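You operate a simulated robot arm through the tools that you are given. There is no shell and no other tool. Be economical: measure what you need, move in short steps, check, and stop when the job is done.

You are at the controls of a simulated robot arm. One attempt, no reset.

JOB
Warm the milk on medium and pour it into the teal mug.
Fine: ring off, pan on the trivet.

It is judged by the outcome, as a careful person would: the job done as asked, and still so three seconds after it is handed in. It fails if anything else is knocked over, pushed out of place, dropped, spilled or broken.

ROBOT AND FRAMES
A 6-joint arm with a two-finger parallel gripper, fixed in place. Base frame: the origin is at the foot of the arm, x ahead of it, y to its left, z up. Units: mm, rad, N and s.
With the tool pointing down near the work surface it reaches from about 360 to 820 mm from the base axis. Its first joint turns from -2.897 to 2.897 rad. Payload 3.91 kg.
Tool frame: the origin (TCP) lies between the finger pads and is the grasp point; the fingertips stand 30 mm ahead of it; z points along the fingers, y is the line along which they close. The gripper opens to 110 mm. The fingers are 20 mm wide and 10 mm thick; the gripper's body (48 by 112 mm) begins 55 mm behind the TCP.
Orientation is told as [roll, pitch, yaw] about the base's x, y, z axes, in that order, counted from this pose: with the fingers straight down and closing along the base's y, the tool's x points along the base's -x, its y along +y and its z along -z.

CONTROLS
- The arm moves only by the tool arm_command. Its argument "series" is a list of rows, each a list of 7 numbers: the closure, from 0 (fully open) to 1 (shut), then the shift along the tool's x, y, z in mm, then the turn, a rotation vector about the tool's x, y, z in rad. In form: [[fingers, x, y, z, ax, ay, az], ...]. A call has 1 to 10 rows; each row is the pose to reach, as a shift and turn from the pose commanded when the call began, along the tool's axes at that moment. Rows are played at 5 a second. More than 50 mm and 0.15 rad between two rows, or a gripper value outside its range, and nothing of the call is played. A pose out of reach is approached as far as the arm can. The call stops where the force on the tool passes 60 N (or 10 N more than at its start, if that is more) or the arm is blocked; 0.2 s more then pass. Each finger travels about 45 mm/s and halts on what it meets, pressing with about 37 N; the grip force reading is that of the motor and also rises with nothing between the fingers. The clock runs only during rows and for 0.2 s after the last one: add rows that repeat a pose to give the fingers time. The reply holds the time, the measured pose of the TCP, the force on the tool along the base axes, the opening and the grip force, in the units named above and with some noise, and new pictures: "show" is both (left out), scene, wrist or none.
- Cameras (640 x 400 px; columns grow to the right, rows downward): "scene" is fixed at [33.2, 640.5, 1690.3]; the picture's right is [-0.81, -0.59, 0.00], its down [-0.55, 0.75, -0.36] and it looks along [0.22, -0.29, -0.93] (base axes); focal length 214 px, centre (320, 200). "wrist" rides on the gripper at [77, 7, -114] in the tool frame; the picture's right is [-0.09, 1.00, 0.00], its down [-0.80, -0.07, -0.59] and it looks along [-0.59, -0.05, 0.80] (tool axes); focal length 270 px, centre (320, 200). There is no depth. A picture from a camera that has moved, and an enlarged one, comes with that camera's place and axes in the base frame and with its lens. The place of the scene camera against the robot may be out by one fixed shift of up to 25 mm in any direction.
- move_column(by): slides the trunk up (or, below 0, down) by that many mm; the arm rides with it, the base frame stays. It gives what a move gives, with no picture.
- zoom(camera, box): a new picture of the part [left, top, right, bottom] of that camera's present view, enlarged. It takes no simulated time.
- sign_off(): hands the job in; it is judged then, once.

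Go step by step. Nothing tells you positions but the pictures and the camera data: compare them with the known pose of the tool, close in by small moves and look again before you grip or let go. The budget is 120 turns and 170 pictures, counting those below and the enlarged ones. Unless the task says otherwise, let go and move clear before handing in, and close with one line.

The tools are called after "Emit:" as a command line: name --pt "numbers of a row" for each row, then --argument value for the rest, lists and objects as JSON in quotes. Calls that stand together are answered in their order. arm_command: Moves the arm, as the interface text tells. Its arguments: {"type":"object","properties":{"series":{"type":"array","items":{"type":"array","items":{"type":"number"}}},"show":{"type":"string","enum":["both","scene","wrist","none"]}},"required":["series"]} The other tools are called the same way: move_column (by) slides the trunk up or down; zoom (camera, box) takes an enlarged picture of a part of a camera's view; sign_off () hands the job in.

At the start:

```text
clock: 0.0
ee_pos: [246.1, 318.2, 1366.3]
orientation: [0.001, -0.001, 0.001]
contact_force: [-1.2, -0.3, 0.5]
opening: 110.1
finger_force: 0.0
trunk travel left (down, up): [-550.0, 60.0]
```

scene: 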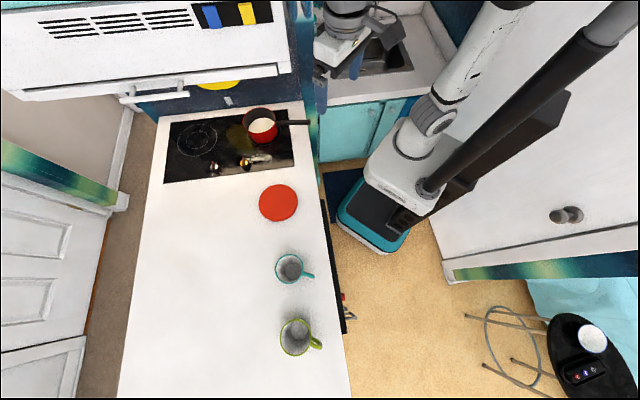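
wrist: 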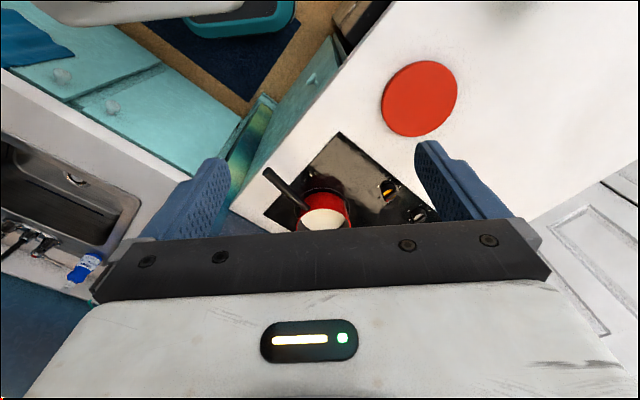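

I see a cooktop with a red pan of milk on its near ring, a red trivet, and a teal and a green mug in a row. I'll look closer at the cooktop, its controls and the mugs.

Emit:
zoom --camera "scene" --box '[150, 90, 320, 196]'

Emit:
zoom --camera "scene" --box '[200, 140, 300, 202]'

Emit:
zoom --camera "wrist" --box '[240, 120, 460, 258]'

Emit:
zoom --camera "scene" --box '[230, 180, 390, 380]'

```text
3.76 times, centred on (235, 143) of scene
camera zoom: at [33.2, 640.5, 1690.3], right [-0.81, -0.59, 0.0], down [-0.55, 0.75, -0.36], along [0.22, -0.29, -0.93], focal length 807 px, centre (640, 415)
```

zoom: 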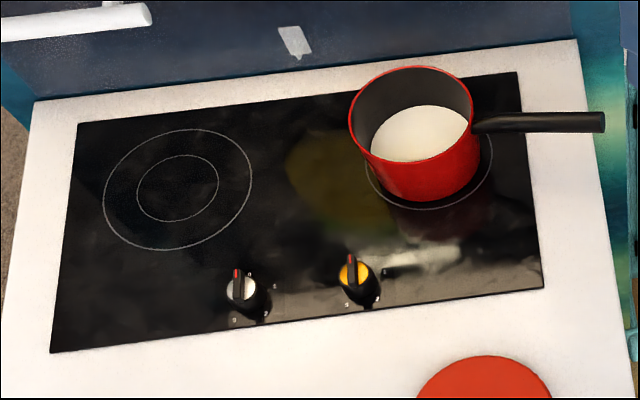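

```text
6.40 times, centred on (250, 171) of scene
camera zoom: at [33.2, 640.5, 1690.3], right [-0.81, -0.59, 0.0], down [-0.55, 0.75, -0.36], along [0.22, -0.29, -0.93], focal length 1373 px, centre (768, 386)
```

zoom: 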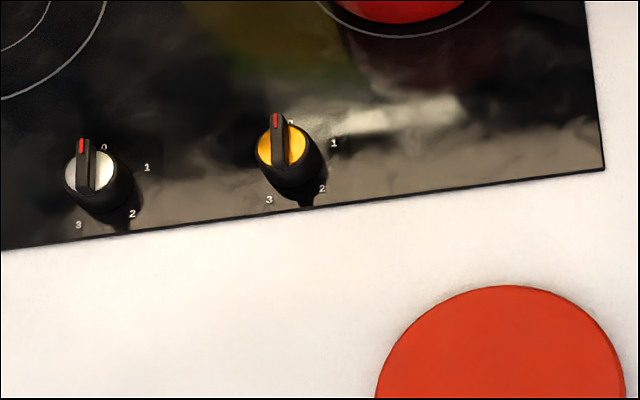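

```text
2.90 times, centred on (350, 189) of wrist
camera zoom: at [168.2, 325.3, 1480.0], right [0.09, 1.0, 0.0], down [0.8, -0.07, 0.59], along [0.59, -0.05, -0.8], focal length 783 px, centre (233, 232)
```

zoom: 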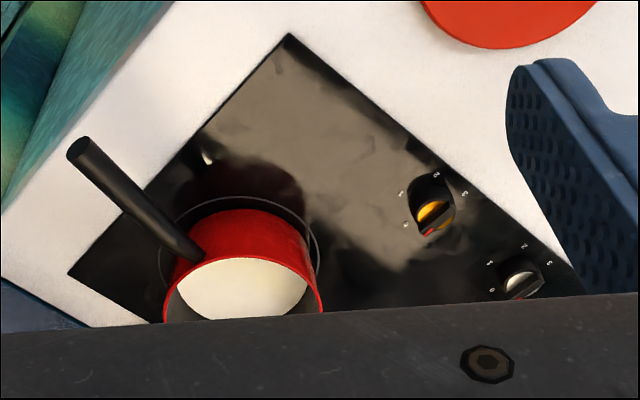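

```text
2.00 times, centred on (310, 280) of scene
camera zoom: at [33.2, 640.5, 1690.3], right [-0.81, -0.59, 0.0], down [-0.55, 0.75, -0.36], along [0.22, -0.29, -0.93], focal length 429 px, centre (340, 40)
```

zoom: 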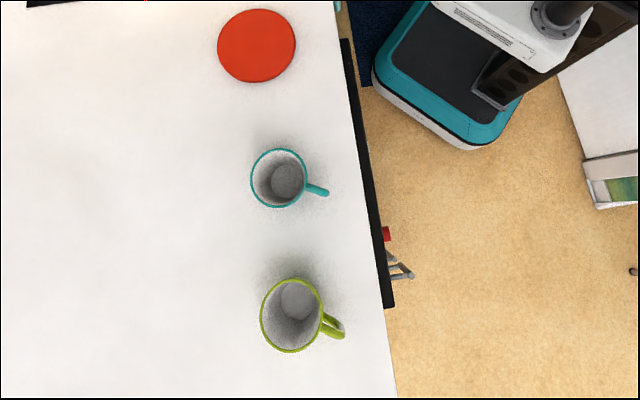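

The pan sits on the ring nearest the robot at about (607,284). The yellow knob is at about (560,458), pointing at 0, with 1-2-3 running clockwise, and the teal mug is at about (145,662). I'll move over the yellow knob to measure it.

Emit:
arm_command --pt "0 -32 14 21 0 0 0" --pt "0 -64 28 42 0 0 0" --pt "0 -96 42 63 0 0 0" --pt "0 -127 56 83 0 0 0" --pt "0 -159 70 104 0 0 0" --pt "0 -191 84 125 0 0 0" --pt "0 -223 98 146 0 0 0" --pt "0 -254 112 166 0 0 0"

```text
clock: 1.1
ee_pos: [352.4, 366.3, 1297.1]
orientation: [0.005, -0.003, -0.005]
contact_force: [-64.5, -25.3, 22.8]
opening: 109.9
finger_force: 0.0
trunk travel left (down, up): [-550.0, 60.0]
stopped in row 5: the force on the tool passed its limit (the readings are from after the stop); the commanded pose is now the measured one
camera wrist: at [273.7, 374.0, 1410.7], right [0.09, 1.0, 0.01], down [0.8, -0.08, 0.6], along [0.59, -0.05, -0.8], focal length 270 px, centre (320, 200)
```

scene: 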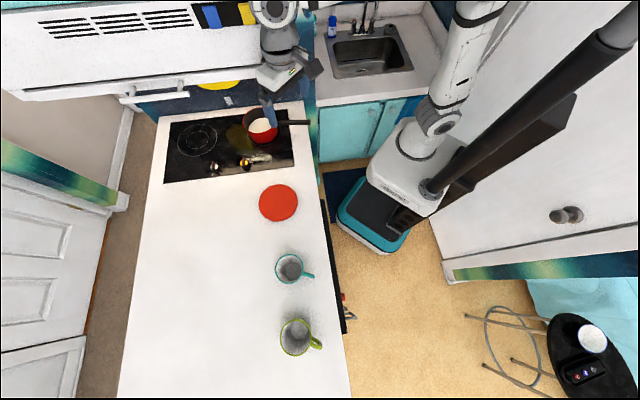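
wrist: 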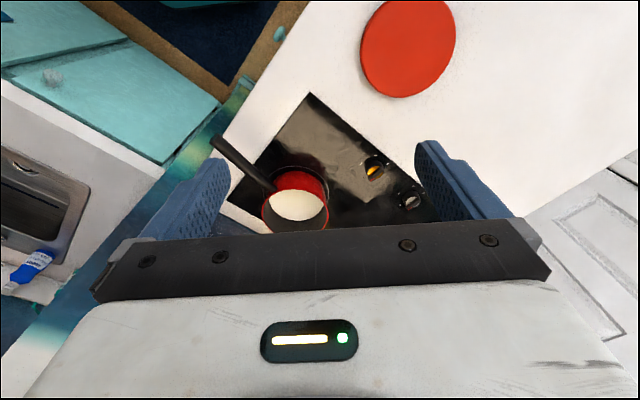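

The arm touched the overhead hood; from the sight line I put its front lower edge at z≈1330, about 340 mm out from the wall. I'll back straight out, then lower the trunk so the arm can work underneath it.

Emit:
arm_command --pt "0 25 20 0 0 0 0" --pt "0 55 45 0 0 0 0" --pt "0 85 60 0 0 0 0" --show "none"

Emit:
move_column --by -250

Emit:
zoom --camera "scene" --box '[0, 0, 640, 400]'

Emit:
zoom --camera "wrist" --box '[0, 0, 640, 400]'

```text
clock: 1.9
ee_pos: [283.9, 433.1, 1288.6]
orientation: [0.001, 0.003, -0.002]
contact_force: [-0.4, -0.3, -0.3]
opening: 110.1
finger_force: 0.0
trunk travel left (down, up): [-550.0, 60.0]
```

```text
clock: 4.4
ee_pos: [284.7, 433.8, 1037.9]
orientation: [0.001, 0.004, -0.003]
contact_force: [-0.5, -0.1, -0.2]
opening: 110.3
finger_force: 0.1
trunk travel left (down, up): [-300.0, 310.0]
```

```text
1.00 times, centred on (320, 200) of scene
camera zoom: at [33.2, 640.5, 1690.3], right [-0.81, -0.59, 0.0], down [-0.55, 0.75, -0.36], along [0.22, -0.29, -0.93], focal length 214 px, centre (320, 200)
```

zoom: 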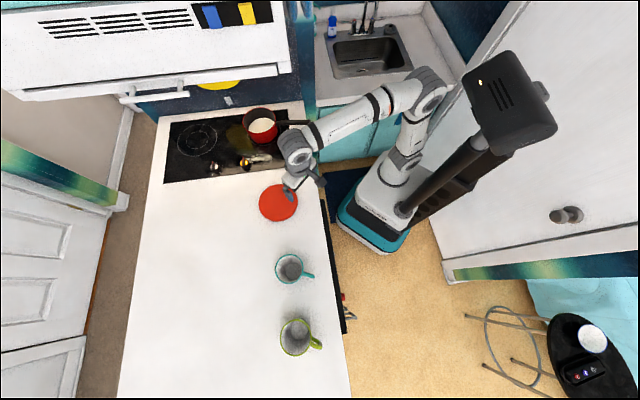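

```text
1.00 times, centred on (320, 200) of wrist
camera zoom: at [208.3, 441.5, 1152.4], right [0.09, 1.0, 0.0], down [0.8, -0.07, 0.59], along [0.59, -0.05, -0.81], focal length 270 px, centre (320, 200)
```

zoom: 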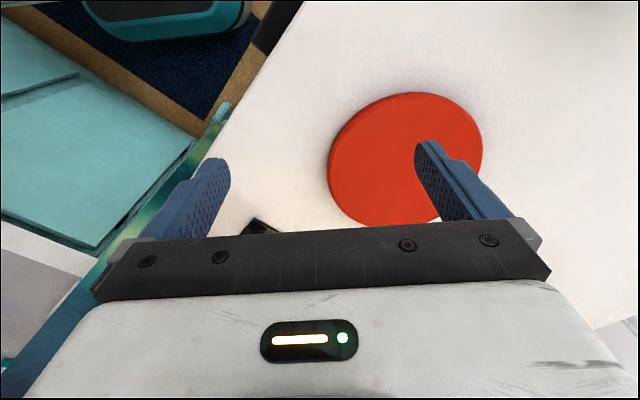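

The trunk drop worked and the arm is now low; the trivet checks out at about (341,512). I'll slide in under the hood toward the yellow knob.

Emit:
arm_command --pt "0 -35 0 0 0 0 0" --pt "0 -70 0 0 0 0 0" --pt "0 -105 0 0 0 0 0" --pt "0 -140 0 0 0 0 0" --pt "0 -175 0 0 0 0 0" --pt "0 -205 0 0 0 0 0"

```text
clock: 5.8
ee_pos: [490.9, 432.6, 1037.0]
orientation: [0.002, 0.006, -0.005]
contact_force: [-0.2, 0.4, 0.1]
opening: 110.1
finger_force: 0.1
trunk travel left (down, up): [-300.0, 310.0]
camera wrist: at [413.9, 440.7, 1151.3], right [0.09, 1.0, 0.0], down [0.8, -0.07, 0.59], along [0.59, -0.05, -0.81], focal length 270 px, centre (320, 200)
```

scene: 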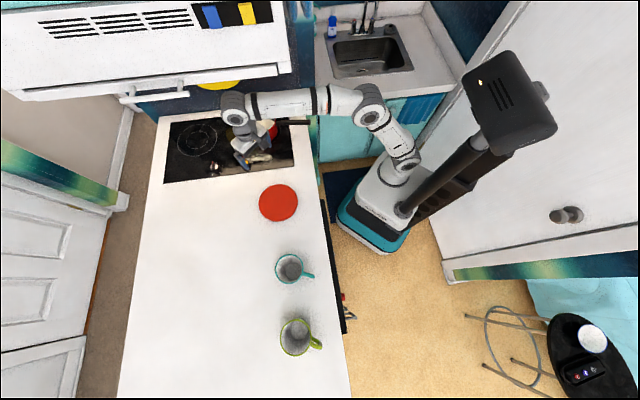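
wrist: 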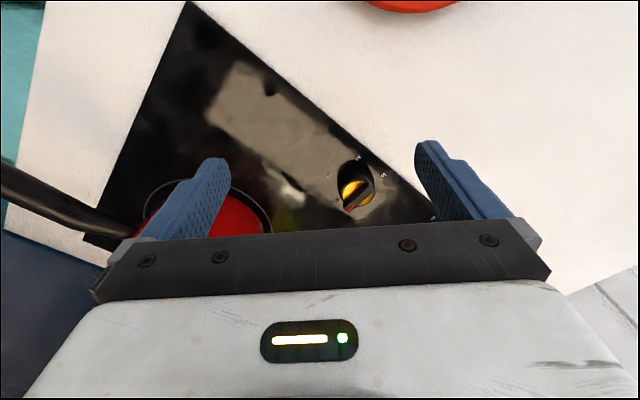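

Emit:
zoom --camera "wrist" --box '[310, 140, 406, 200]'

```text
6.67 times, centred on (358, 170) of wrist
camera zoom: at [413.9, 440.7, 1151.3], right [0.09, 1.0, 0.0], down [0.8, -0.07, 0.59], along [0.59, -0.05, -0.81], focal length 1802 px, centre (67, 400)
```

zoom: 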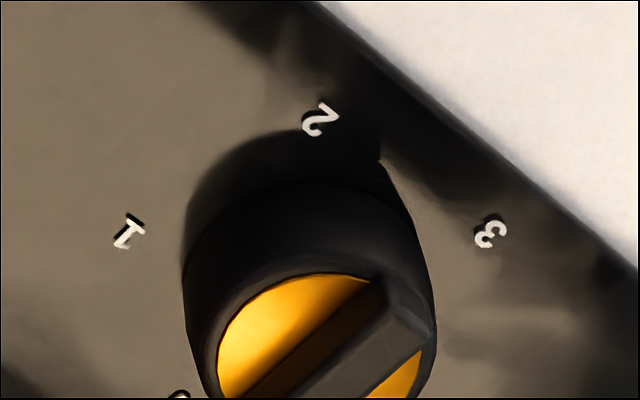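

The wrist view puts the yellow knob's centre at about (568,466) with its top at z≈935, so the scene camera reads about 8 mm low in x and y. Going from 0 to 2 is about 133° clockwise. I'll place the gripper above the knob, pre-turned by +66°.

Emit:
arm_command --pt "0 -10 4 0 0 0 -0.145" --pt "0 -20 8 0 0 0 -0.29" --pt "0 -30 13 0 0 0 -0.435" --pt "0 -40 17 0 0 0 -0.58" --pt "0 -50 21 0 0 0 -0.725" --pt "0 -60 26 0 0 0 -0.87" --pt "0 -70 30 0 0 0 -1.01" --pt "0 -77 33.5 0 0 0 -1.15" --pt "0 -77 33.5 0 0 0 -1.15"

```text
clock: 7.8
ee_pos: [562.4, 461.1, 1033.5]
orientation: [0.005, 0.0, 1.148]
contact_force: [-0.1, -0.5, -0.1]
opening: 110.1
finger_force: 0.0
out of reach, approached as far as the arm can: row 8, 9
trunk travel left (down, up): [-300.0, 310.0]
camera wrist: at [524.7, 394.9, 1147.5], right [-0.87, 0.49, 0.0], down [0.4, 0.7, 0.59], along [0.29, 0.52, -0.8], focal length 270 px, centre (320, 200)
```

scene: 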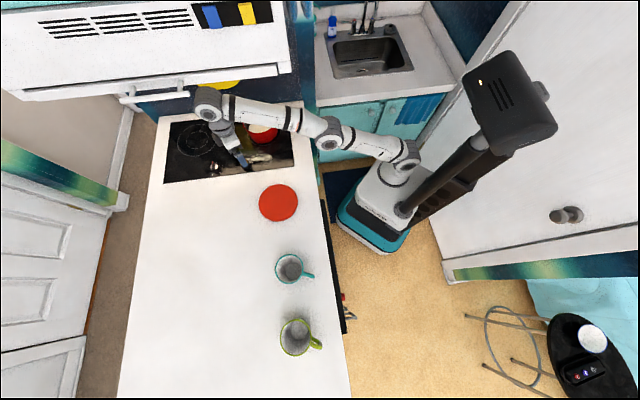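
wrist: 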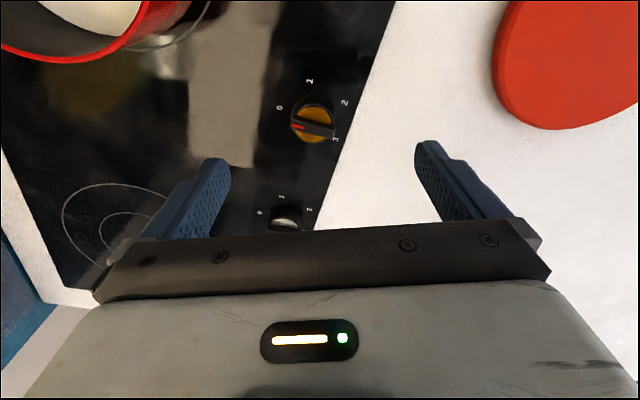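

The arm is near full stretch at this height, and going lower should regain reach. I'll check the knob from this angle first.

Emit:
zoom --camera "wrist" --box '[256, 65, 384, 145]'

```text
5.00 times, centred on (320, 105) of wrist
camera zoom: at [524.7, 394.9, 1147.5], right [-0.87, 0.49, 0.0], down [0.4, 0.7, 0.59], along [0.29, 0.52, -0.8], focal length 1351 px, centre (320, 675)
```

zoom: 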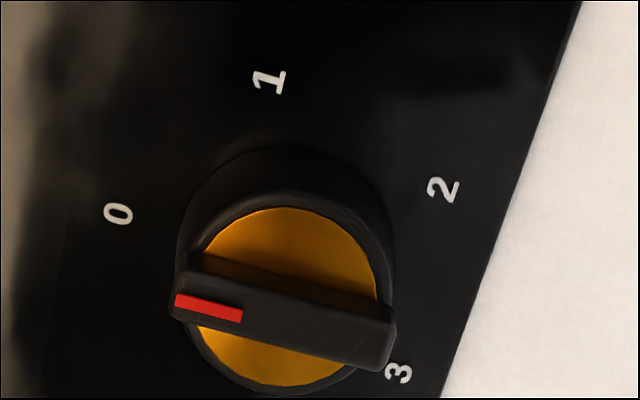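

The knob centre is confirmed at (569,464.5), with the bar top at z≈944, pointing at -47° with 2 at about 179°. I'll descend partway and check.

Emit:
arm_command --pt "0 0 0 20 0 0 0" --pt "0 0 0 40 0 0 0" --pt "0 0 0 40 0 0 0" --show "wrist"

```text
clock: 8.6
ee_pos: [562.9, 463.0, 994.1]
orientation: [0.005, -0.001, 1.147]
contact_force: [-0.3, -0.5, 1.1]
opening: 109.9
finger_force: 0.0
trunk travel left (down, up): [-300.0, 310.0]
camera wrist: at [524.5, 395.6, 1107.4], right [-0.87, 0.49, 0.0], down [0.4, 0.7, 0.59], along [0.29, 0.52, -0.8], focal length 270 px, centre (320, 200)
```

wrist: 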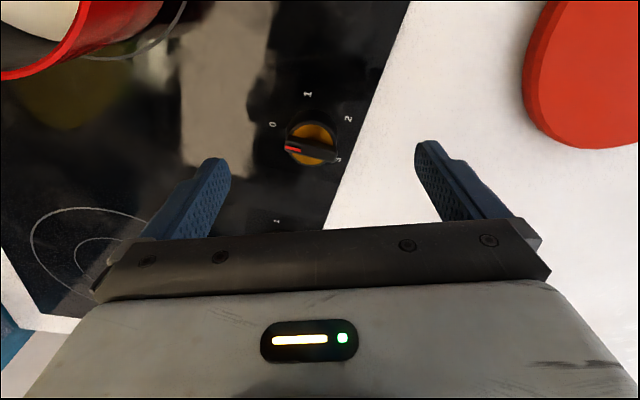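

I'm about 6 mm short of centre, so I'll correct and lower so the fingers straddle the knob with the tips just above the glass.

Emit:
arm_command --pt "0 -3.8 -4.9 0 0 0 0" --pt "0 -3.8 -4.9 20 0 0 0" --pt "0 -3.8 -4.9 35 0 0 0" --pt "0 -3.8 -4.9 42 0 0 0" --pt "0 -3.8 -4.9 42 0 0 0"

```text
clock: 9.8
ee_pos: [568.3, 463.4, 951.3]
orientation: [0.004, 0.0, 1.147]
contact_force: [0.3, 0.5, 0.1]
opening: 109.8
finger_force: 0.1
trunk travel left (down, up): [-300.0, 310.0]
camera wrist: at [530.3, 396.3, 1065.2], right [-0.87, 0.49, 0.0], down [0.4, 0.7, 0.59], along [0.29, 0.52, -0.8], focal length 270 px, centre (320, 200)
```

scene: 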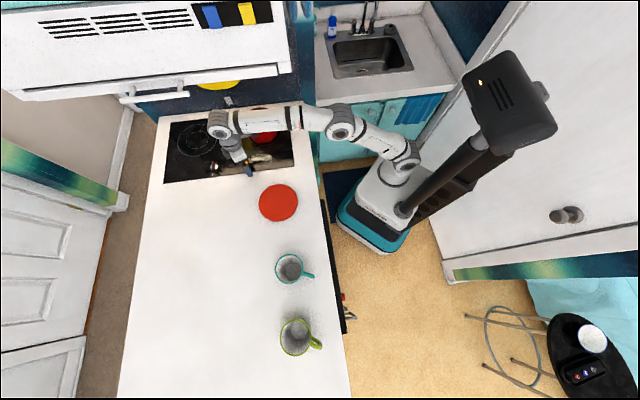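
wrist: 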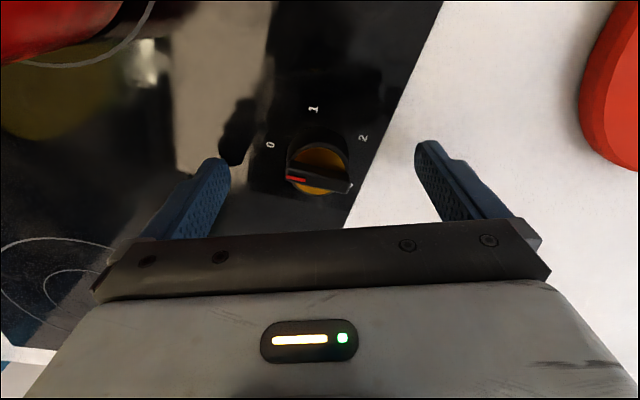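

The knob is between the open fingers, so I'll close on it.

Emit:
arm_command --pt "1 0 0 0 0 0 0" --pt "1 0 0 0 0 0 0" --pt "1 0 0 0 0 0 0" --pt "1 0 0 0 0 0 0" --pt "1 0 0 0 0 0 0" --pt "1 0 0 0 0 0 0" --show "wrist"

```text
clock: 11.2
ee_pos: [569.2, 462.5, 951.5]
orientation: [0.004, -0.002, 1.147]
contact_force: [7.2, -1.4, 0.7]
opening: 36.7
finger_force: 45.3
trunk travel left (down, up): [-300.0, 310.0]
camera wrist: at [531.2, 395.7, 1065.2], right [-0.87, 0.49, 0.0], down [0.4, 0.7, 0.59], along [0.29, 0.52, -0.8], focal length 270 px, centre (320, 200)
```

wrist: 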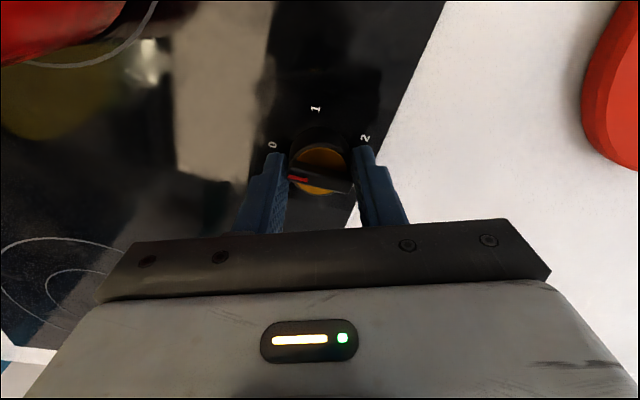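

Gripped at 36.7 mm. I'll turn clockwise in a first part and check the pointer.

Emit:
arm_command --pt "1 0 0 0 0 0 0.12" --pt "1 0 0 0 0 0 0.24" --pt "1 0 0 0 0 0 0.36" --pt "1 0 0 0 0 0 0.48" --pt "1 0 0 0 0 0 0.6" --pt "1 0 0 0 0 0 0.72" --pt "1 0 0 0 0 0 0.84" --pt "1 0 0 0 0 0 0.96" --pt "1 0 0 0 0 0 1.08" --pt "1 0 0 0 0 0 1.2" --show "wrist"

```text
clock: 13.4
ee_pos: [568.4, 463.2, 951.5]
orientation: [0.003, 0.003, -0.056]
contact_force: [13.7, 4.9, 10.1]
opening: 36.6
finger_force: 44.5
trunk travel left (down, up): [-300.0, 310.0]
camera wrist: at [492.2, 474.6, 1065.5], right [0.14, 0.99, 0.0], down [0.8, -0.12, 0.59], along [0.59, -0.08, -0.81], focal length 270 px, centre (320, 200)
```

wrist: 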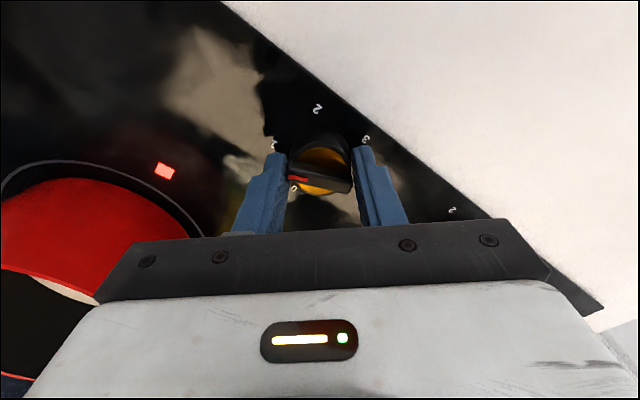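

The knob follows the gripper and the indicator beside the pan's ring has lit, so it is the right knob. I'll continue to 2.

Emit:
arm_command --pt "1 0 0 0 0 0 0.12" --pt "1 0 0 0 0 0 0.24" --pt "1 0 0 0 0 0 0.36" --pt "1 0 0 0 0 0 0.48" --pt "1 0 0 0 0 0 0.6" --pt "1 0 0 0 0 0 0.72" --pt "1 0 0 0 0 0 0.84" --pt "1 0 0 0 0 0 0.96" --pt "1 0 0 0 0 0 1.06" --pt "1 0 0 0 0 0 1.13"

Emit:
zoom --camera "wrist" --box '[240, 80, 400, 220]'

```text
clock: 15.6
ee_pos: [569.4, 464.8, 950.9]
orientation: [-0.001, 0.005, -1.185]
contact_force: [21.2, 10.7, 16.6]
opening: 36.9
finger_force: 45.1
trunk travel left (down, up): [-300.0, 310.0]
camera wrist: at [546.4, 538.0, 1065.5], right [0.96, 0.29, 0.0], down [0.24, -0.77, 0.59], along [0.17, -0.57, -0.81], focal length 270 px, centre (320, 200)
```

scene: 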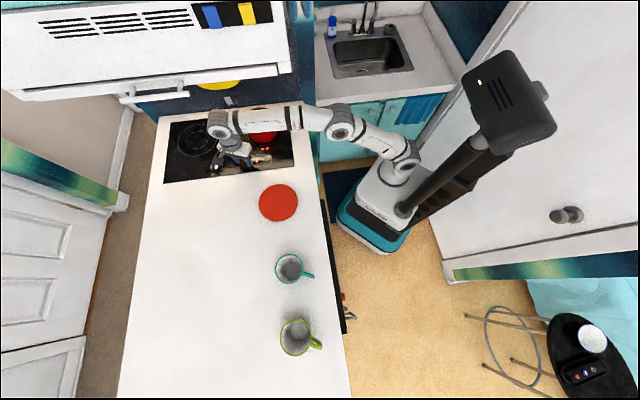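
wrist: 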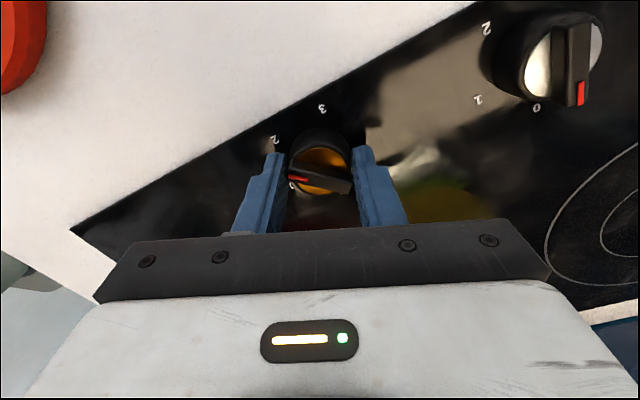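

```text
2.86 times, centred on (320, 150) of wrist
camera zoom: at [546.4, 538.0, 1065.5], right [0.96, 0.29, 0.0], down [0.24, -0.77, 0.59], along [0.17, -0.57, -0.81], focal length 772 px, centre (320, 343)
```

zoom: 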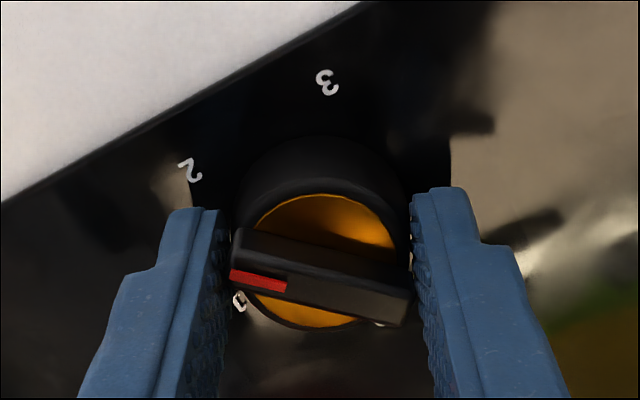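

The pointer has turned about 133.5°, so it should sit at 2. I'll release, rise above the knob and check the dial, the ring and the milk.

Emit:
arm_command --pt "0.4 0 0 0 0 0 0" --pt "0.4 0 0 0 0 0 0" --pt "0.4 0 0 0 0 0 0" --pt "0.4 0 0 -25 0 0 0" --pt "0.4 0 0 -50 0 0 0"

Emit:
zoom --camera "wrist" --box '[240, 60, 400, 160]'

Emit:
zoom --camera "scene" --box '[200, 90, 320, 190]'

```text
clock: 16.8
ee_pos: [568.4, 463.2, 1000.4]
orientation: [-0.004, 0.002, -1.182]
contact_force: [-0.5, 0.0, -1.0]
opening: 66.2
finger_force: 0.0
trunk travel left (down, up): [-300.0, 310.0]
camera wrist: at [545.3, 537.6, 1115.1], right [0.96, 0.3, 0.0], down [0.24, -0.77, 0.59], along [0.17, -0.57, -0.81], focal length 270 px, centre (320, 200)
```

scene: 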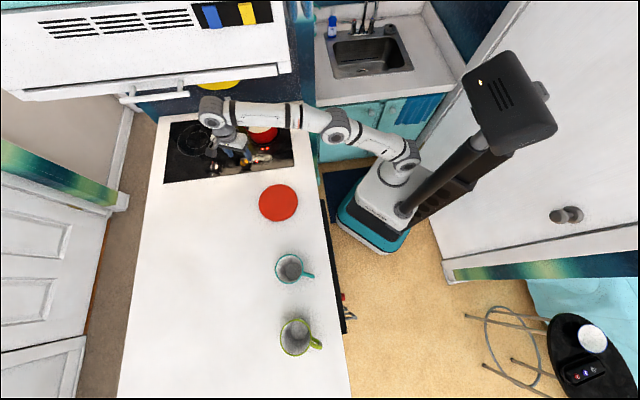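
wrist: 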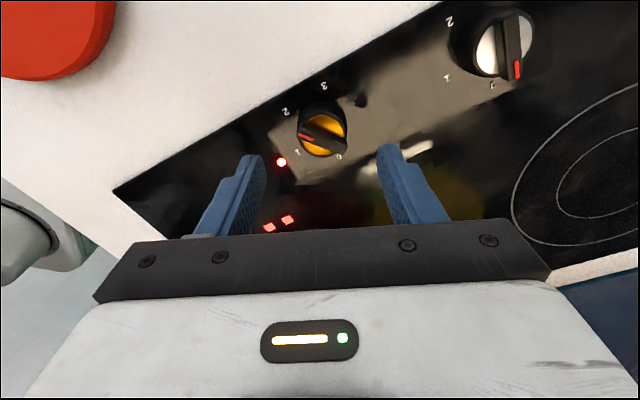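

```text
4.00 times, centred on (320, 110) of wrist
camera zoom: at [545.3, 537.6, 1115.1], right [0.96, 0.3, 0.0], down [0.24, -0.77, 0.59], along [0.17, -0.57, -0.81], focal length 1081 px, centre (320, 560)
```

zoom: 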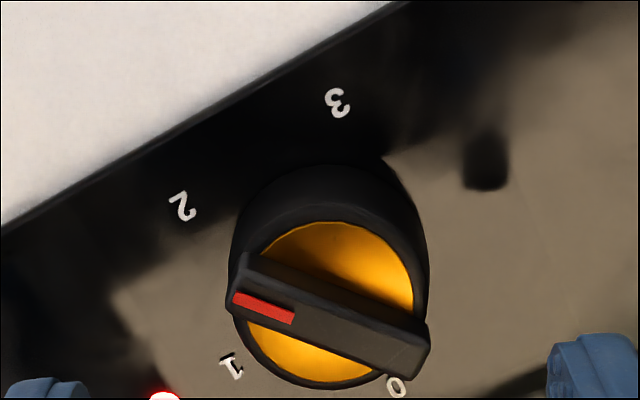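

```text
4.00 times, centred on (260, 140) of scene
camera zoom: at [33.2, 640.5, 1690.3], right [-0.81, -0.59, 0.0], down [-0.55, 0.75, -0.36], along [0.22, -0.29, -0.93], focal length 858 px, centre (560, 440)
```

zoom: 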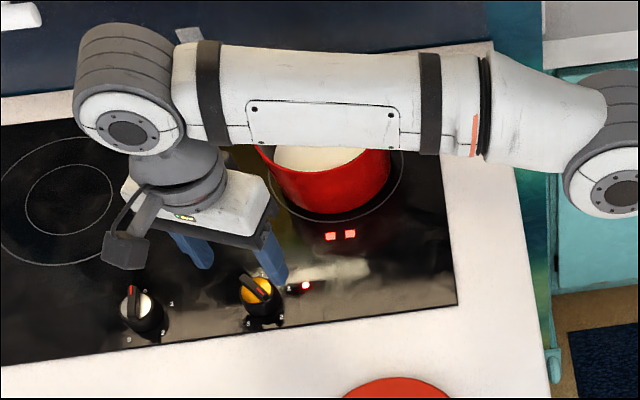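

The dial points at 2 and two red squares show by the pan's ring, so it is on medium. I'll move the arm back so the scene camera can watch the milk while it warms.

Emit:
arm_command --pt "0.4 13 -26 -20 0 0 -0.13" --pt "0.4 26 -51 -40 0 0 -0.26" --pt "0.4 39 -77 -40 0 0 -0.39" --pt "0.4 51 -102 -40 0 0 -0.52" --pt "0.4 64 -128 -40 0 0 -0.65" --pt "0.4 77 -153 -40 0 0 -0.78" --pt "0.4 90 -179 -40 0 0 -0.91" --pt "0.4 102 -204 -40 0 0 -1.04" --pt "0.4 102 -204 -40 0 0 -1.18"

Emit:
zoom --camera "scene" --box '[200, 90, 320, 190]'

```text
clock: 18.8
ee_pos: [339.7, 480.8, 1042.5]
orientation: [0.002, 0.003, -0.003]
contact_force: [0.1, -0.5, -0.4]
opening: 66.2
finger_force: 0.1
trunk travel left (down, up): [-300.0, 310.0]
camera wrist: at [263.3, 488.0, 1156.2], right [0.09, 1.0, 0.0], down [0.8, -0.07, 0.59], along [0.59, -0.05, -0.81], focal length 270 px, centre (320, 200)
```

scene: 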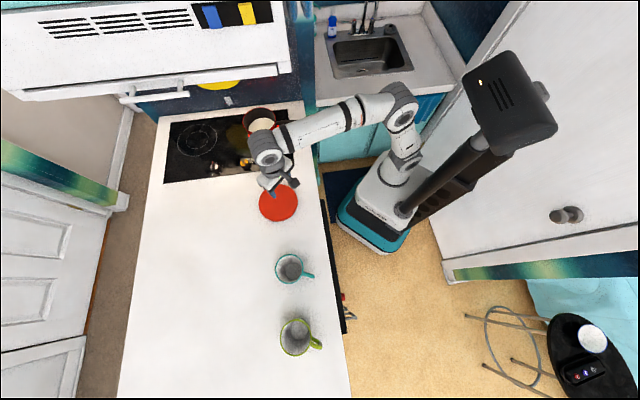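
wrist: 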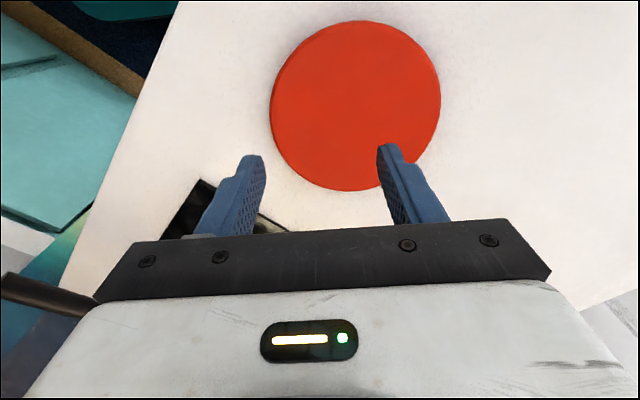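

```text
4.00 times, centred on (260, 140) of scene
camera zoom: at [33.2, 640.5, 1690.3], right [-0.81, -0.59, 0.0], down [-0.55, 0.75, -0.36], along [0.22, -0.29, -0.93], focal length 858 px, centre (560, 440)
```

zoom: 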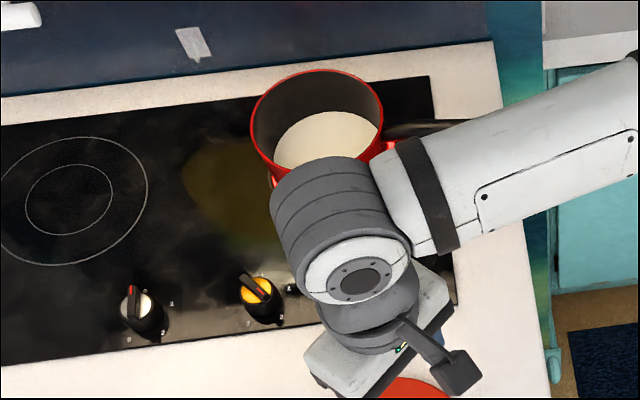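

Emit:
zoom --camera "scene" --box '[232, 145, 282, 177]'

Emit:
zoom --camera "scene" --box '[240, 95, 310, 140]'

```text
12.50 times, centred on (257, 161) of scene
camera zoom: at [33.2, 640.5, 1690.3], right [-0.81, -0.59, 0.0], down [-0.55, 0.75, -0.36], along [0.22, -0.29, -0.93], focal length 2681 px, centre (1108, 688)
```

zoom: 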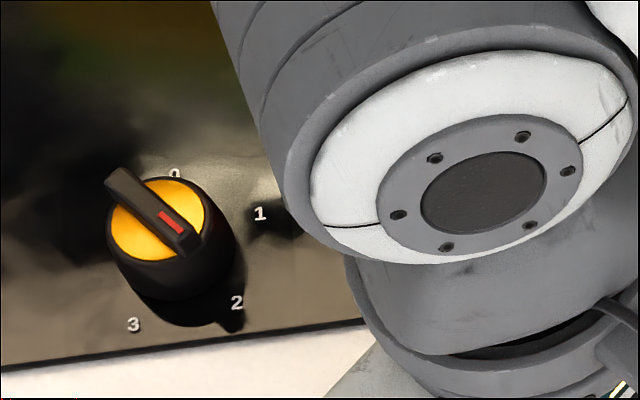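

```text
8.89 times, centred on (275, 118) of scene
camera zoom: at [33.2, 640.5, 1690.3], right [-0.81, -0.59, 0.0], down [-0.55, 0.75, -0.36], along [0.22, -0.29, -0.93], focal length 1906 px, centre (720, 933)
```

zoom: 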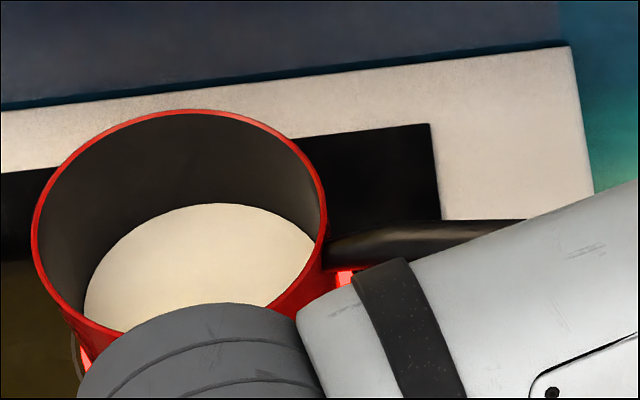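

The knob points at 2 and the ring is glowing red, with no steam yet. I'll clear the view and wait, watching the milk.

Emit:
arm_command --pt "0.4 40 -20 0 0 0 0" --pt "0.4 80 -40 0 0 0 0" --pt "0.4 110 -40 0 0 0 0" --pt "0.4 110 -40 0 0 0 0" --pt "0.4 110 -40 0 0 0 0" --pt "0.4 110 -40 0 0 0 0" --pt "0.4 110 -40 0 0 0 0" --pt "0.4 110 -40 0 0 0 0" --pt "0.4 110 -40 0 0 0 0" --pt "0.4 110 -40 0 0 0 0" --show "none"

Emit:
zoom --camera "scene" --box '[220, 90, 320, 170]'

```text
clock: 21.0
ee_pos: [231.1, 441.6, 1043.1]
orientation: [0.001, 0.004, -0.004]
contact_force: [0.6, -0.4, 0.2]
opening: 65.8
finger_force: 0.1
trunk travel left (down, up): [-300.0, 310.0]
```

```text
5.00 times, centred on (270, 130) of scene
camera zoom: at [33.2, 640.5, 1690.3], right [-0.81, -0.59, 0.0], down [-0.55, 0.75, -0.36], along [0.22, -0.29, -0.93], focal length 1072 px, centre (570, 550)
```

zoom: 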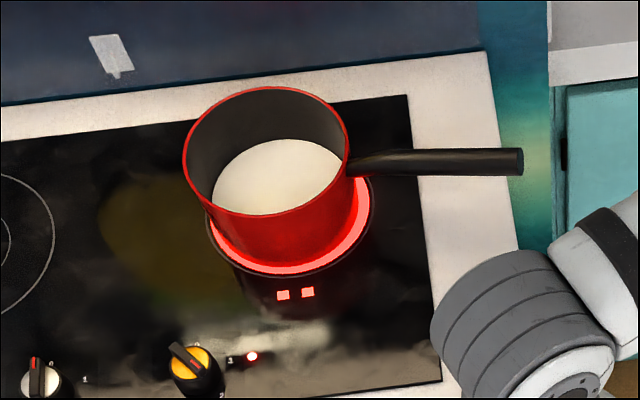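

The pan's rim is at z≈984 and its centre near (620,291); the handle's axis runs at about 33° with its tip near (443,177). While the milk warms I'll go and measure the handle with the wrist camera.

Emit:
arm_command --pt "0.4 -10 -35 -30 0 0 0" --pt "0.4 -25 -75 -47 0 0 0" --pt "0.4 -45 -115 -47 0 0 -0.1" --pt "0.4 -75 -150 -47 0 0 -0.2" --pt "0.4 -105 -185 -47 0 0 -0.3" --pt "0.4 -135 -215 -47 0 0 -0.4" --pt "0.4 -165 -240 -47 0 0 -0.5" --pt "0.4 -190 -255 -47 0 0 -0.58" --pt "0.4 -209 -261 -47 0 0 -0.58"

Emit:
zoom --camera "scene" --box '[220, 90, 320, 170]'

```text
clock: 23.0
ee_pos: [439.3, 179.0, 1088.4]
orientation: [0.003, 0.003, 0.579]
contact_force: [0.4, -1.0, 0.5]
opening: 66.2
finger_force: 0.2
trunk travel left (down, up): [-300.0, 310.0]
camera wrist: at [371.4, 142.2, 1202.2], right [-0.47, 0.88, 0.0], down [0.71, 0.38, 0.59], along [0.52, 0.28, -0.81], focal length 270 px, centre (320, 200)
```

scene: 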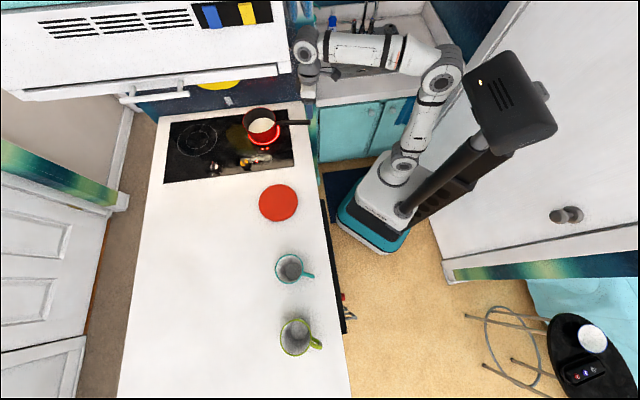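
wrist: 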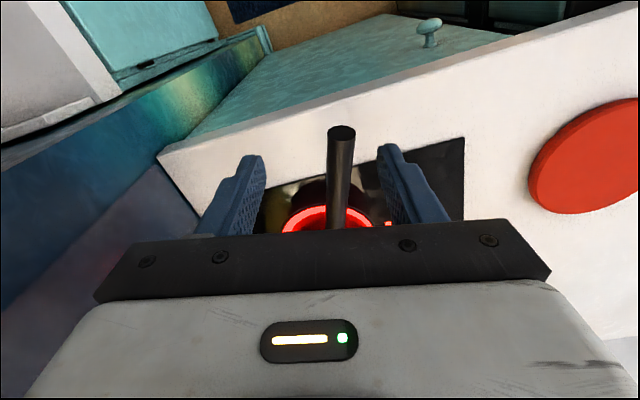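

```text
5.00 times, centred on (270, 130) of scene
camera zoom: at [33.2, 640.5, 1690.3], right [-0.81, -0.59, 0.0], down [-0.55, 0.75, -0.36], along [0.22, -0.29, -0.93], focal length 1072 px, centre (570, 550)
```

zoom: 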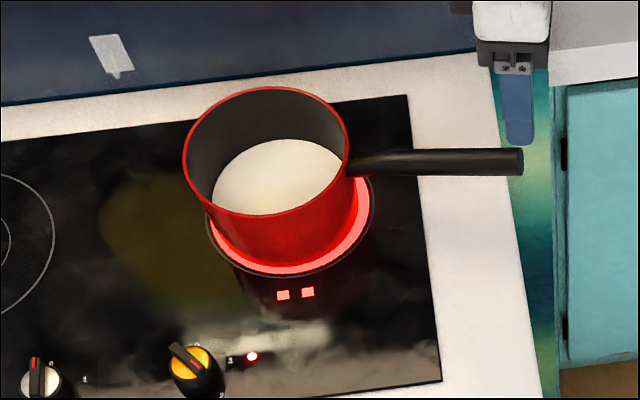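

Combining both cameras, the handle tip is at about (431,194,1010), sloping down toward the pan along 28°. The milk looks unchanged, so I'll hold still and keep warming.

Emit:
arm_command --pt "0.4 0 0 0 0 0 0" --pt "0.4 0 0 0 0 0 0" --pt "0.4 0 0 0 0 0 0" --pt "0.4 0 0 0 0 0 0" --pt "0.4 0 0 0 0 0 0" --pt "0.4 0 0 0 0 0 0" --pt "0.4 0 0 0 0 0 0" --pt "0.4 0 0 0 0 0 0" --pt "0.4 0 0 0 0 0 0" --pt "0.4 0 0 0 0 0 0" --show "none"

Emit:
arm_command --pt "0.4 0 0 0 0 0 0" --pt "0.4 0 0 0 0 0 0" --pt "0.4 0 0 0 0 0 0" --pt "0.4 0 0 0 0 0 0" --pt "0.4 0 0 0 0 0 0" --pt "0.4 0 0 0 0 0 0" --pt "0.4 0 0 0 0 0 0" --pt "0.4 0 0 0 0 0 0" --pt "0.4 0 0 0 0 0 0" --pt "0.4 0 0 0 0 0 0" --show "none"

Emit:
zoom --camera "scene" --box '[220, 90, 320, 170]'

```text
clock: 25.2
ee_pos: [439.6, 178.9, 1087.8]
orientation: [0.003, 0.003, 0.578]
contact_force: [0.9, -0.3, -0.9]
opening: 66.2
finger_force: 0.0
trunk travel left (down, up): [-300.0, 310.0]
```

```text
clock: 27.4
ee_pos: [437.8, 178.6, 1088.2]
orientation: [0.004, 0.006, 0.576]
contact_force: [0.0, -1.2, -0.9]
opening: 66.0
finger_force: 0.2
trunk travel left (down, up): [-300.0, 310.0]
```

```text
5.00 times, centred on (270, 130) of scene
camera zoom: at [33.2, 640.5, 1690.3], right [-0.81, -0.59, 0.0], down [-0.55, 0.75, -0.36], along [0.22, -0.29, -0.93], focal length 1072 px, centre (570, 550)
```

zoom: 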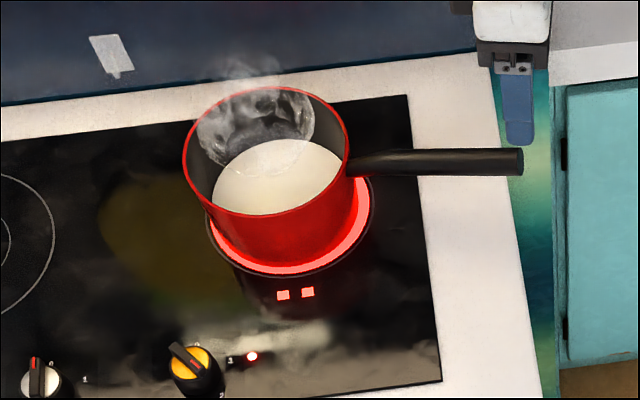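

Steam is rising, so the milk is warm. I'll turn the ring off now by the same route in reverse, keeping below the hood.

Emit:
arm_command --pt "0.4 -4 42 5 0 0 0.14" --pt "0.4 -8 85 10 0 0 0.28" --pt "0.4 -12 127 15 0 0 0.42" --pt "0.4 -17 169 20 0 0 0.56" --pt "0.4 -50 169 27 0 0 0.7" --pt "0.4 -83 168 34 0 0 0.84" --pt "0.4 -115 168 41 0 0 0.98" --pt "0.4 -147 168 48 0 0 1.12" --pt "0.4 -147 168 48 0 0 1.26" --show "none"

Emit:
arm_command --pt "0.4 -9 28 0 0 0 0.125" --pt "0.4 -18 56 0 0 0 0.25" --pt "0.4 -27 84 10 0 0 0.375" --pt "0.4 -36.4 112 25 0 0 0.497" --pt "0.4 -36.4 112 40 0 0 0.497" --pt "0.4 -36.4 112 40 0 0 0.497" --show "wrist"

```text
clock: 29.4
ee_pos: [469.9, 400.8, 1040.4]
orientation: [-0.002, 0.006, -0.686]
contact_force: [0.0, 0.5, 0.1]
opening: 66.3
finger_force: 0.1
trunk travel left (down, up): [-300.0, 310.0]
```

```text
clock: 30.8
ee_pos: [568.6, 465.1, 999.9]
orientation: [-0.004, 0.003, -1.181]
contact_force: [0.0, -0.4, 0.5]
opening: 66.2
finger_force: 0.1
trunk travel left (down, up): [-300.0, 310.0]
camera wrist: at [546.1, 539.0, 1114.3], right [0.95, 0.3, 0.0], down [0.24, -0.77, 0.59], along [0.17, -0.57, -0.81], focal length 270 px, centre (320, 200)
```

wrist: 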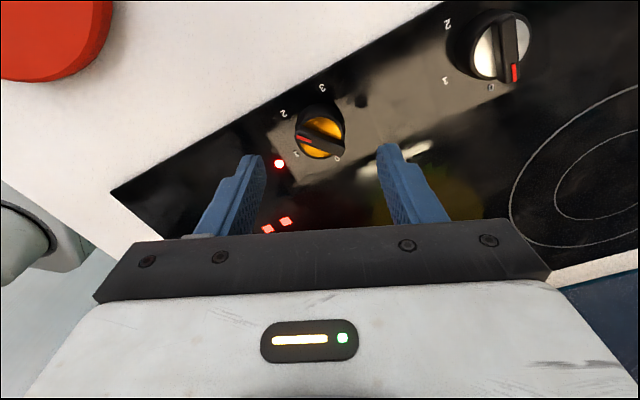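

The gripper is right above the knob. I'll lower, grip and turn back counter-clockwise to 0.

Emit:
arm_command --pt "0.4 0 0 25 0 0 0" --pt "0.4 0 0 48 0 0 0" --pt "1 0 0 49 0 0 0" --pt "1 0 0 49 0 0 0" --pt "1 0 0 49 0 0 0" --pt "1 0 0 49 0 0 0" --show "none"

Emit:
arm_command --pt "1 0 0 0 0 0 -0.12" --pt "1 0 0 0 0 0 -0.24" --pt "1 0 0 0 0 0 -0.36" --pt "1 0 0 0 0 0 -0.48" --pt "1 0 0 0 0 0 -0.6" --pt "1 0 0 0 0 0 -0.72" --pt "1 0 0 0 0 0 -0.84" --pt "1 0 0 0 0 0 -0.96" --pt "1 0 0 0 0 0 -1.08" --pt "1 0 0 0 0 0 -1.2" --show "none"

Emit:
arm_command --pt "1 0 0 0 0 0 -0.12" --pt "1 0 0 0 0 0 -0.24" --pt "1 0 0 0 0 0 -0.36" --pt "1 0 0 0 0 0 -0.48" --pt "1 0 0 0 0 0 -0.6" --pt "1 0 0 0 0 0 -0.72" --pt "1 0 0 0 0 0 -0.84" --pt "1 0 0 0 0 0 -0.96" --pt "1 0 0 0 0 0 -1.06" --pt "1 0 0 0 0 0 -1.13"

```text
clock: 32.2
ee_pos: [568.4, 465.6, 952.7]
orientation: [-0.004, 0.002, -1.18]
contact_force: [2.4, 2.0, -0.7]
opening: 36.5
finger_force: 45.0
trunk travel left (down, up): [-300.0, 310.0]
```

```text
clock: 34.4
ee_pos: [567.9, 463.6, 951.4]
orientation: [0.001, 0.005, 0.022]
contact_force: [-12.3, -14.9, -6.4]
opening: 36.4
finger_force: 45.3
trunk travel left (down, up): [-300.0, 310.0]
```

```text
clock: 36.6
ee_pos: [569.0, 463.1, 952.4]
orientation: [0.007, -0.001, 1.154]
contact_force: [0.7, -9.0, -2.3]
opening: 36.0
finger_force: 44.7
trunk travel left (down, up): [-300.0, 310.0]
camera wrist: at [532.1, 396.4, 1065.8], right [-0.87, 0.49, 0.0], down [0.39, 0.7, 0.6], along [0.29, 0.52, -0.8], focal length 270 px, centre (320, 200)
```

scene: 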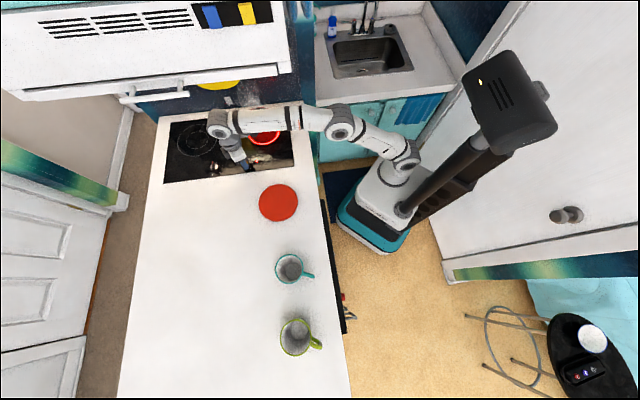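
wrist: 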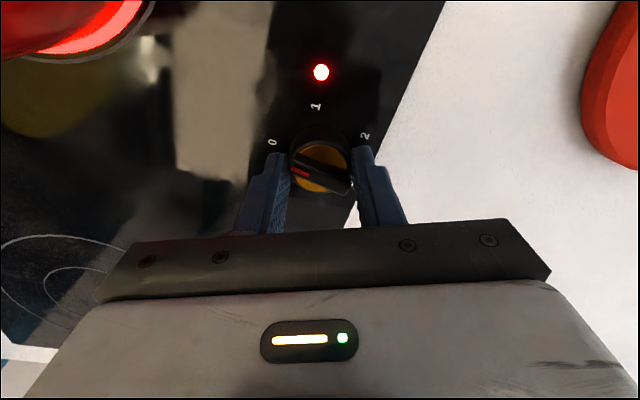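

The knob is back near 0. The ring still glows and the dot is lit, so I'll release, rise and verify it is off.

Emit:
arm_command --pt "0.4 0 0 0 0 0 0" --pt "0.4 0 0 0 0 0 0" --pt "0.4 0 0 0 0 0 0" --pt "0.4 0 0 -25 0 0 0" --pt "0.4 0 0 -50 0 0 0" --show "none"

Emit:
zoom --camera "wrist" --box '[240, 60, 400, 180]'

Emit:
zoom --camera "scene" --box '[200, 90, 320, 190]'

```text
clock: 37.8
ee_pos: [568.4, 463.8, 1000.6]
orientation: [0.005, 0.002, 1.149]
contact_force: [-0.3, 0.9, 0.4]
opening: 65.9
finger_force: 0.0
trunk travel left (down, up): [-300.0, 310.0]
```

```text
3.33 times, centred on (320, 120) of wrist
camera zoom: at [531.3, 397.6, 1115.5], right [-0.87, 0.49, 0.01], down [0.4, 0.7, 0.59], along [0.29, 0.52, -0.8], focal length 901 px, centre (320, 467)
```

zoom: 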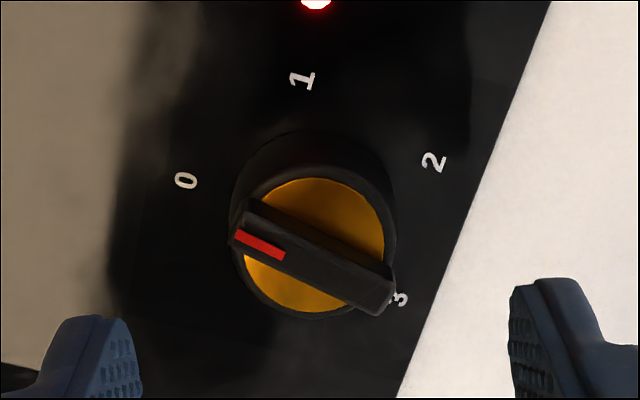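

```text
4.00 times, centred on (260, 140) of scene
camera zoom: at [33.2, 640.5, 1690.3], right [-0.81, -0.59, 0.0], down [-0.55, 0.75, -0.36], along [0.22, -0.29, -0.93], focal length 858 px, centre (560, 440)
```

zoom: 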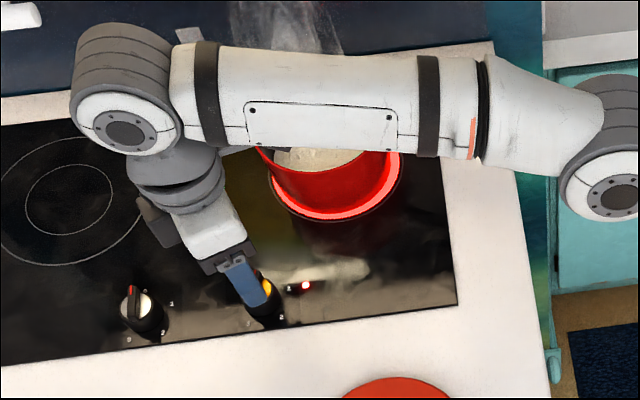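

The level squares have gone out, so the ring is off and the dot must be the residual-heat light. The pointer stopped about 12° short of 0, so I'll regrip and nudge it fully home.

Emit:
arm_command --pt "0.4 0 0 20 0 0 0.13" --pt "0.4 0 0 45 0 0 0.26" --pt "0.4 0 0 49 0 0 0.26" --pt "1 0 0 49 0 0 0.26" --pt "1 0 0 49 0 0 0.26" --pt "1 0 0 49 0 0 0.26" --pt "1 0 0 49 0 0 0.26" --pt "1 0 0 49 0 0 0.15" --pt "1 0 0 49 0 0 0.03" --pt "1 0 0 49 0 0 0.03" --show "none"

Emit:
arm_command --pt "0.4 0 0 0 0 0 0" --pt "0.4 0 0 0 0 0 0" --pt "0.4 0 0 0 0 0 0" --pt "0.4 0 0 -25 0 0 0" --pt "0.4 0 0 -50 0 0 0" --show "none"

Emit:
zoom --camera "wrist" --box '[240, 60, 400, 180]'

```text
clock: 40.0
ee_pos: [569.4, 465.0, 952.0]
orientation: [0.004, 0.0, 1.121]
contact_force: [8.0, -6.5, -0.9]
opening: 36.8
finger_force: 44.8
trunk travel left (down, up): [-300.0, 310.0]
```

```text
clock: 41.2
ee_pos: [568.1, 464.7, 1001.4]
orientation: [0.005, 0.001, 1.121]
contact_force: [-1.1, 1.0, -0.3]
opening: 66.0
finger_force: 0.1
trunk travel left (down, up): [-300.0, 310.0]
```

```text
3.33 times, centred on (320, 120) of wrist
camera zoom: at [529.7, 398.6, 1115.5], right [-0.86, 0.51, 0.01], down [0.42, 0.69, 0.59], along [0.3, 0.51, -0.81], focal length 901 px, centre (320, 467)
```

zoom: 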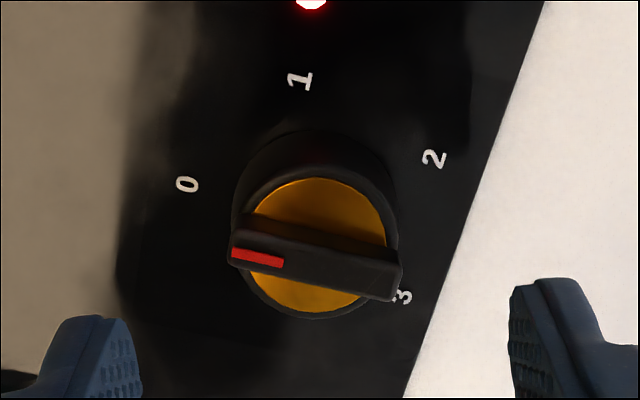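

The knob is now fully at 0. Before gripping the pan I'll back out from under the hood and test, empty-handed, how far the wrist can roll for pouring.

Emit:
arm_command --pt "0.4 33 20 -15 0 0 0" --pt "0.4 67 40 -30 0 0 0" --pt "0.4 100 60 -39 0 0 0" --pt "0.4 112 95 -39 0 0 0" --pt "0.4 124 135 -45 0 0 0" --pt "0.4 136 175 -55 0 0 0" --pt "0.4 148 210 -75 0 0 0" --pt "0.4 156 225 -110 0 0 0" --pt "0.4 156 225 -149 0 0 0" --show "none"

Emit:
arm_command --pt "0.4 0 0 0 -0.14 0 0" --pt "0.4 0 0 0 -0.28 0 0" --pt "0.4 0 0 0 -0.42 0 0" --pt "0.4 0 0 0 -0.56 0 0" --pt "0.4 0 0 0 -0.7 0 0" --pt "0.4 0 0 0 -0.84 0 0" --pt "0.4 0 0 0 -0.98 0 0" --pt "0.4 0 0 0 -1.12 0 0" --pt "0.4 0 0 0 -1.26 0 0" --pt "0.4 0 0 0 -1.4 0 0" --show "scene"

```text
clock: 43.2
ee_pos: [297.1, 423.9, 1153.1]
orientation: [0.005, 0.001, 1.118]
contact_force: [-0.1, 0.5, 0.2]
opening: 66.0
finger_force: 0.1
trunk travel left (down, up): [-300.0, 310.0]
```

```text
clock: 45.4
ee_pos: [298.3, 422.0, 1152.7]
orientation: [1.408, -0.001, 1.119]
contact_force: [0.3, -0.8, 0.2]
opening: 66.2
finger_force: 0.0
trunk travel left (down, up): [-300.0, 310.0]
```

scene: 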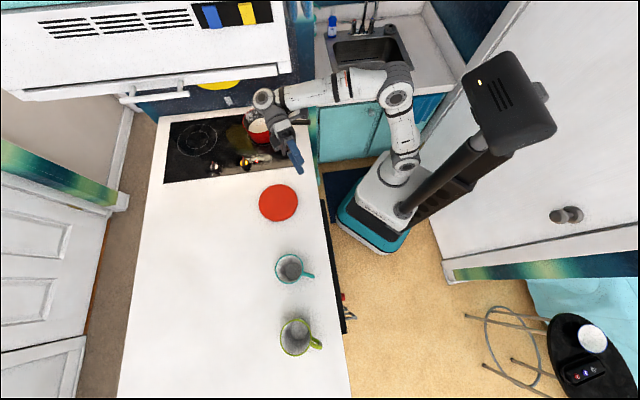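

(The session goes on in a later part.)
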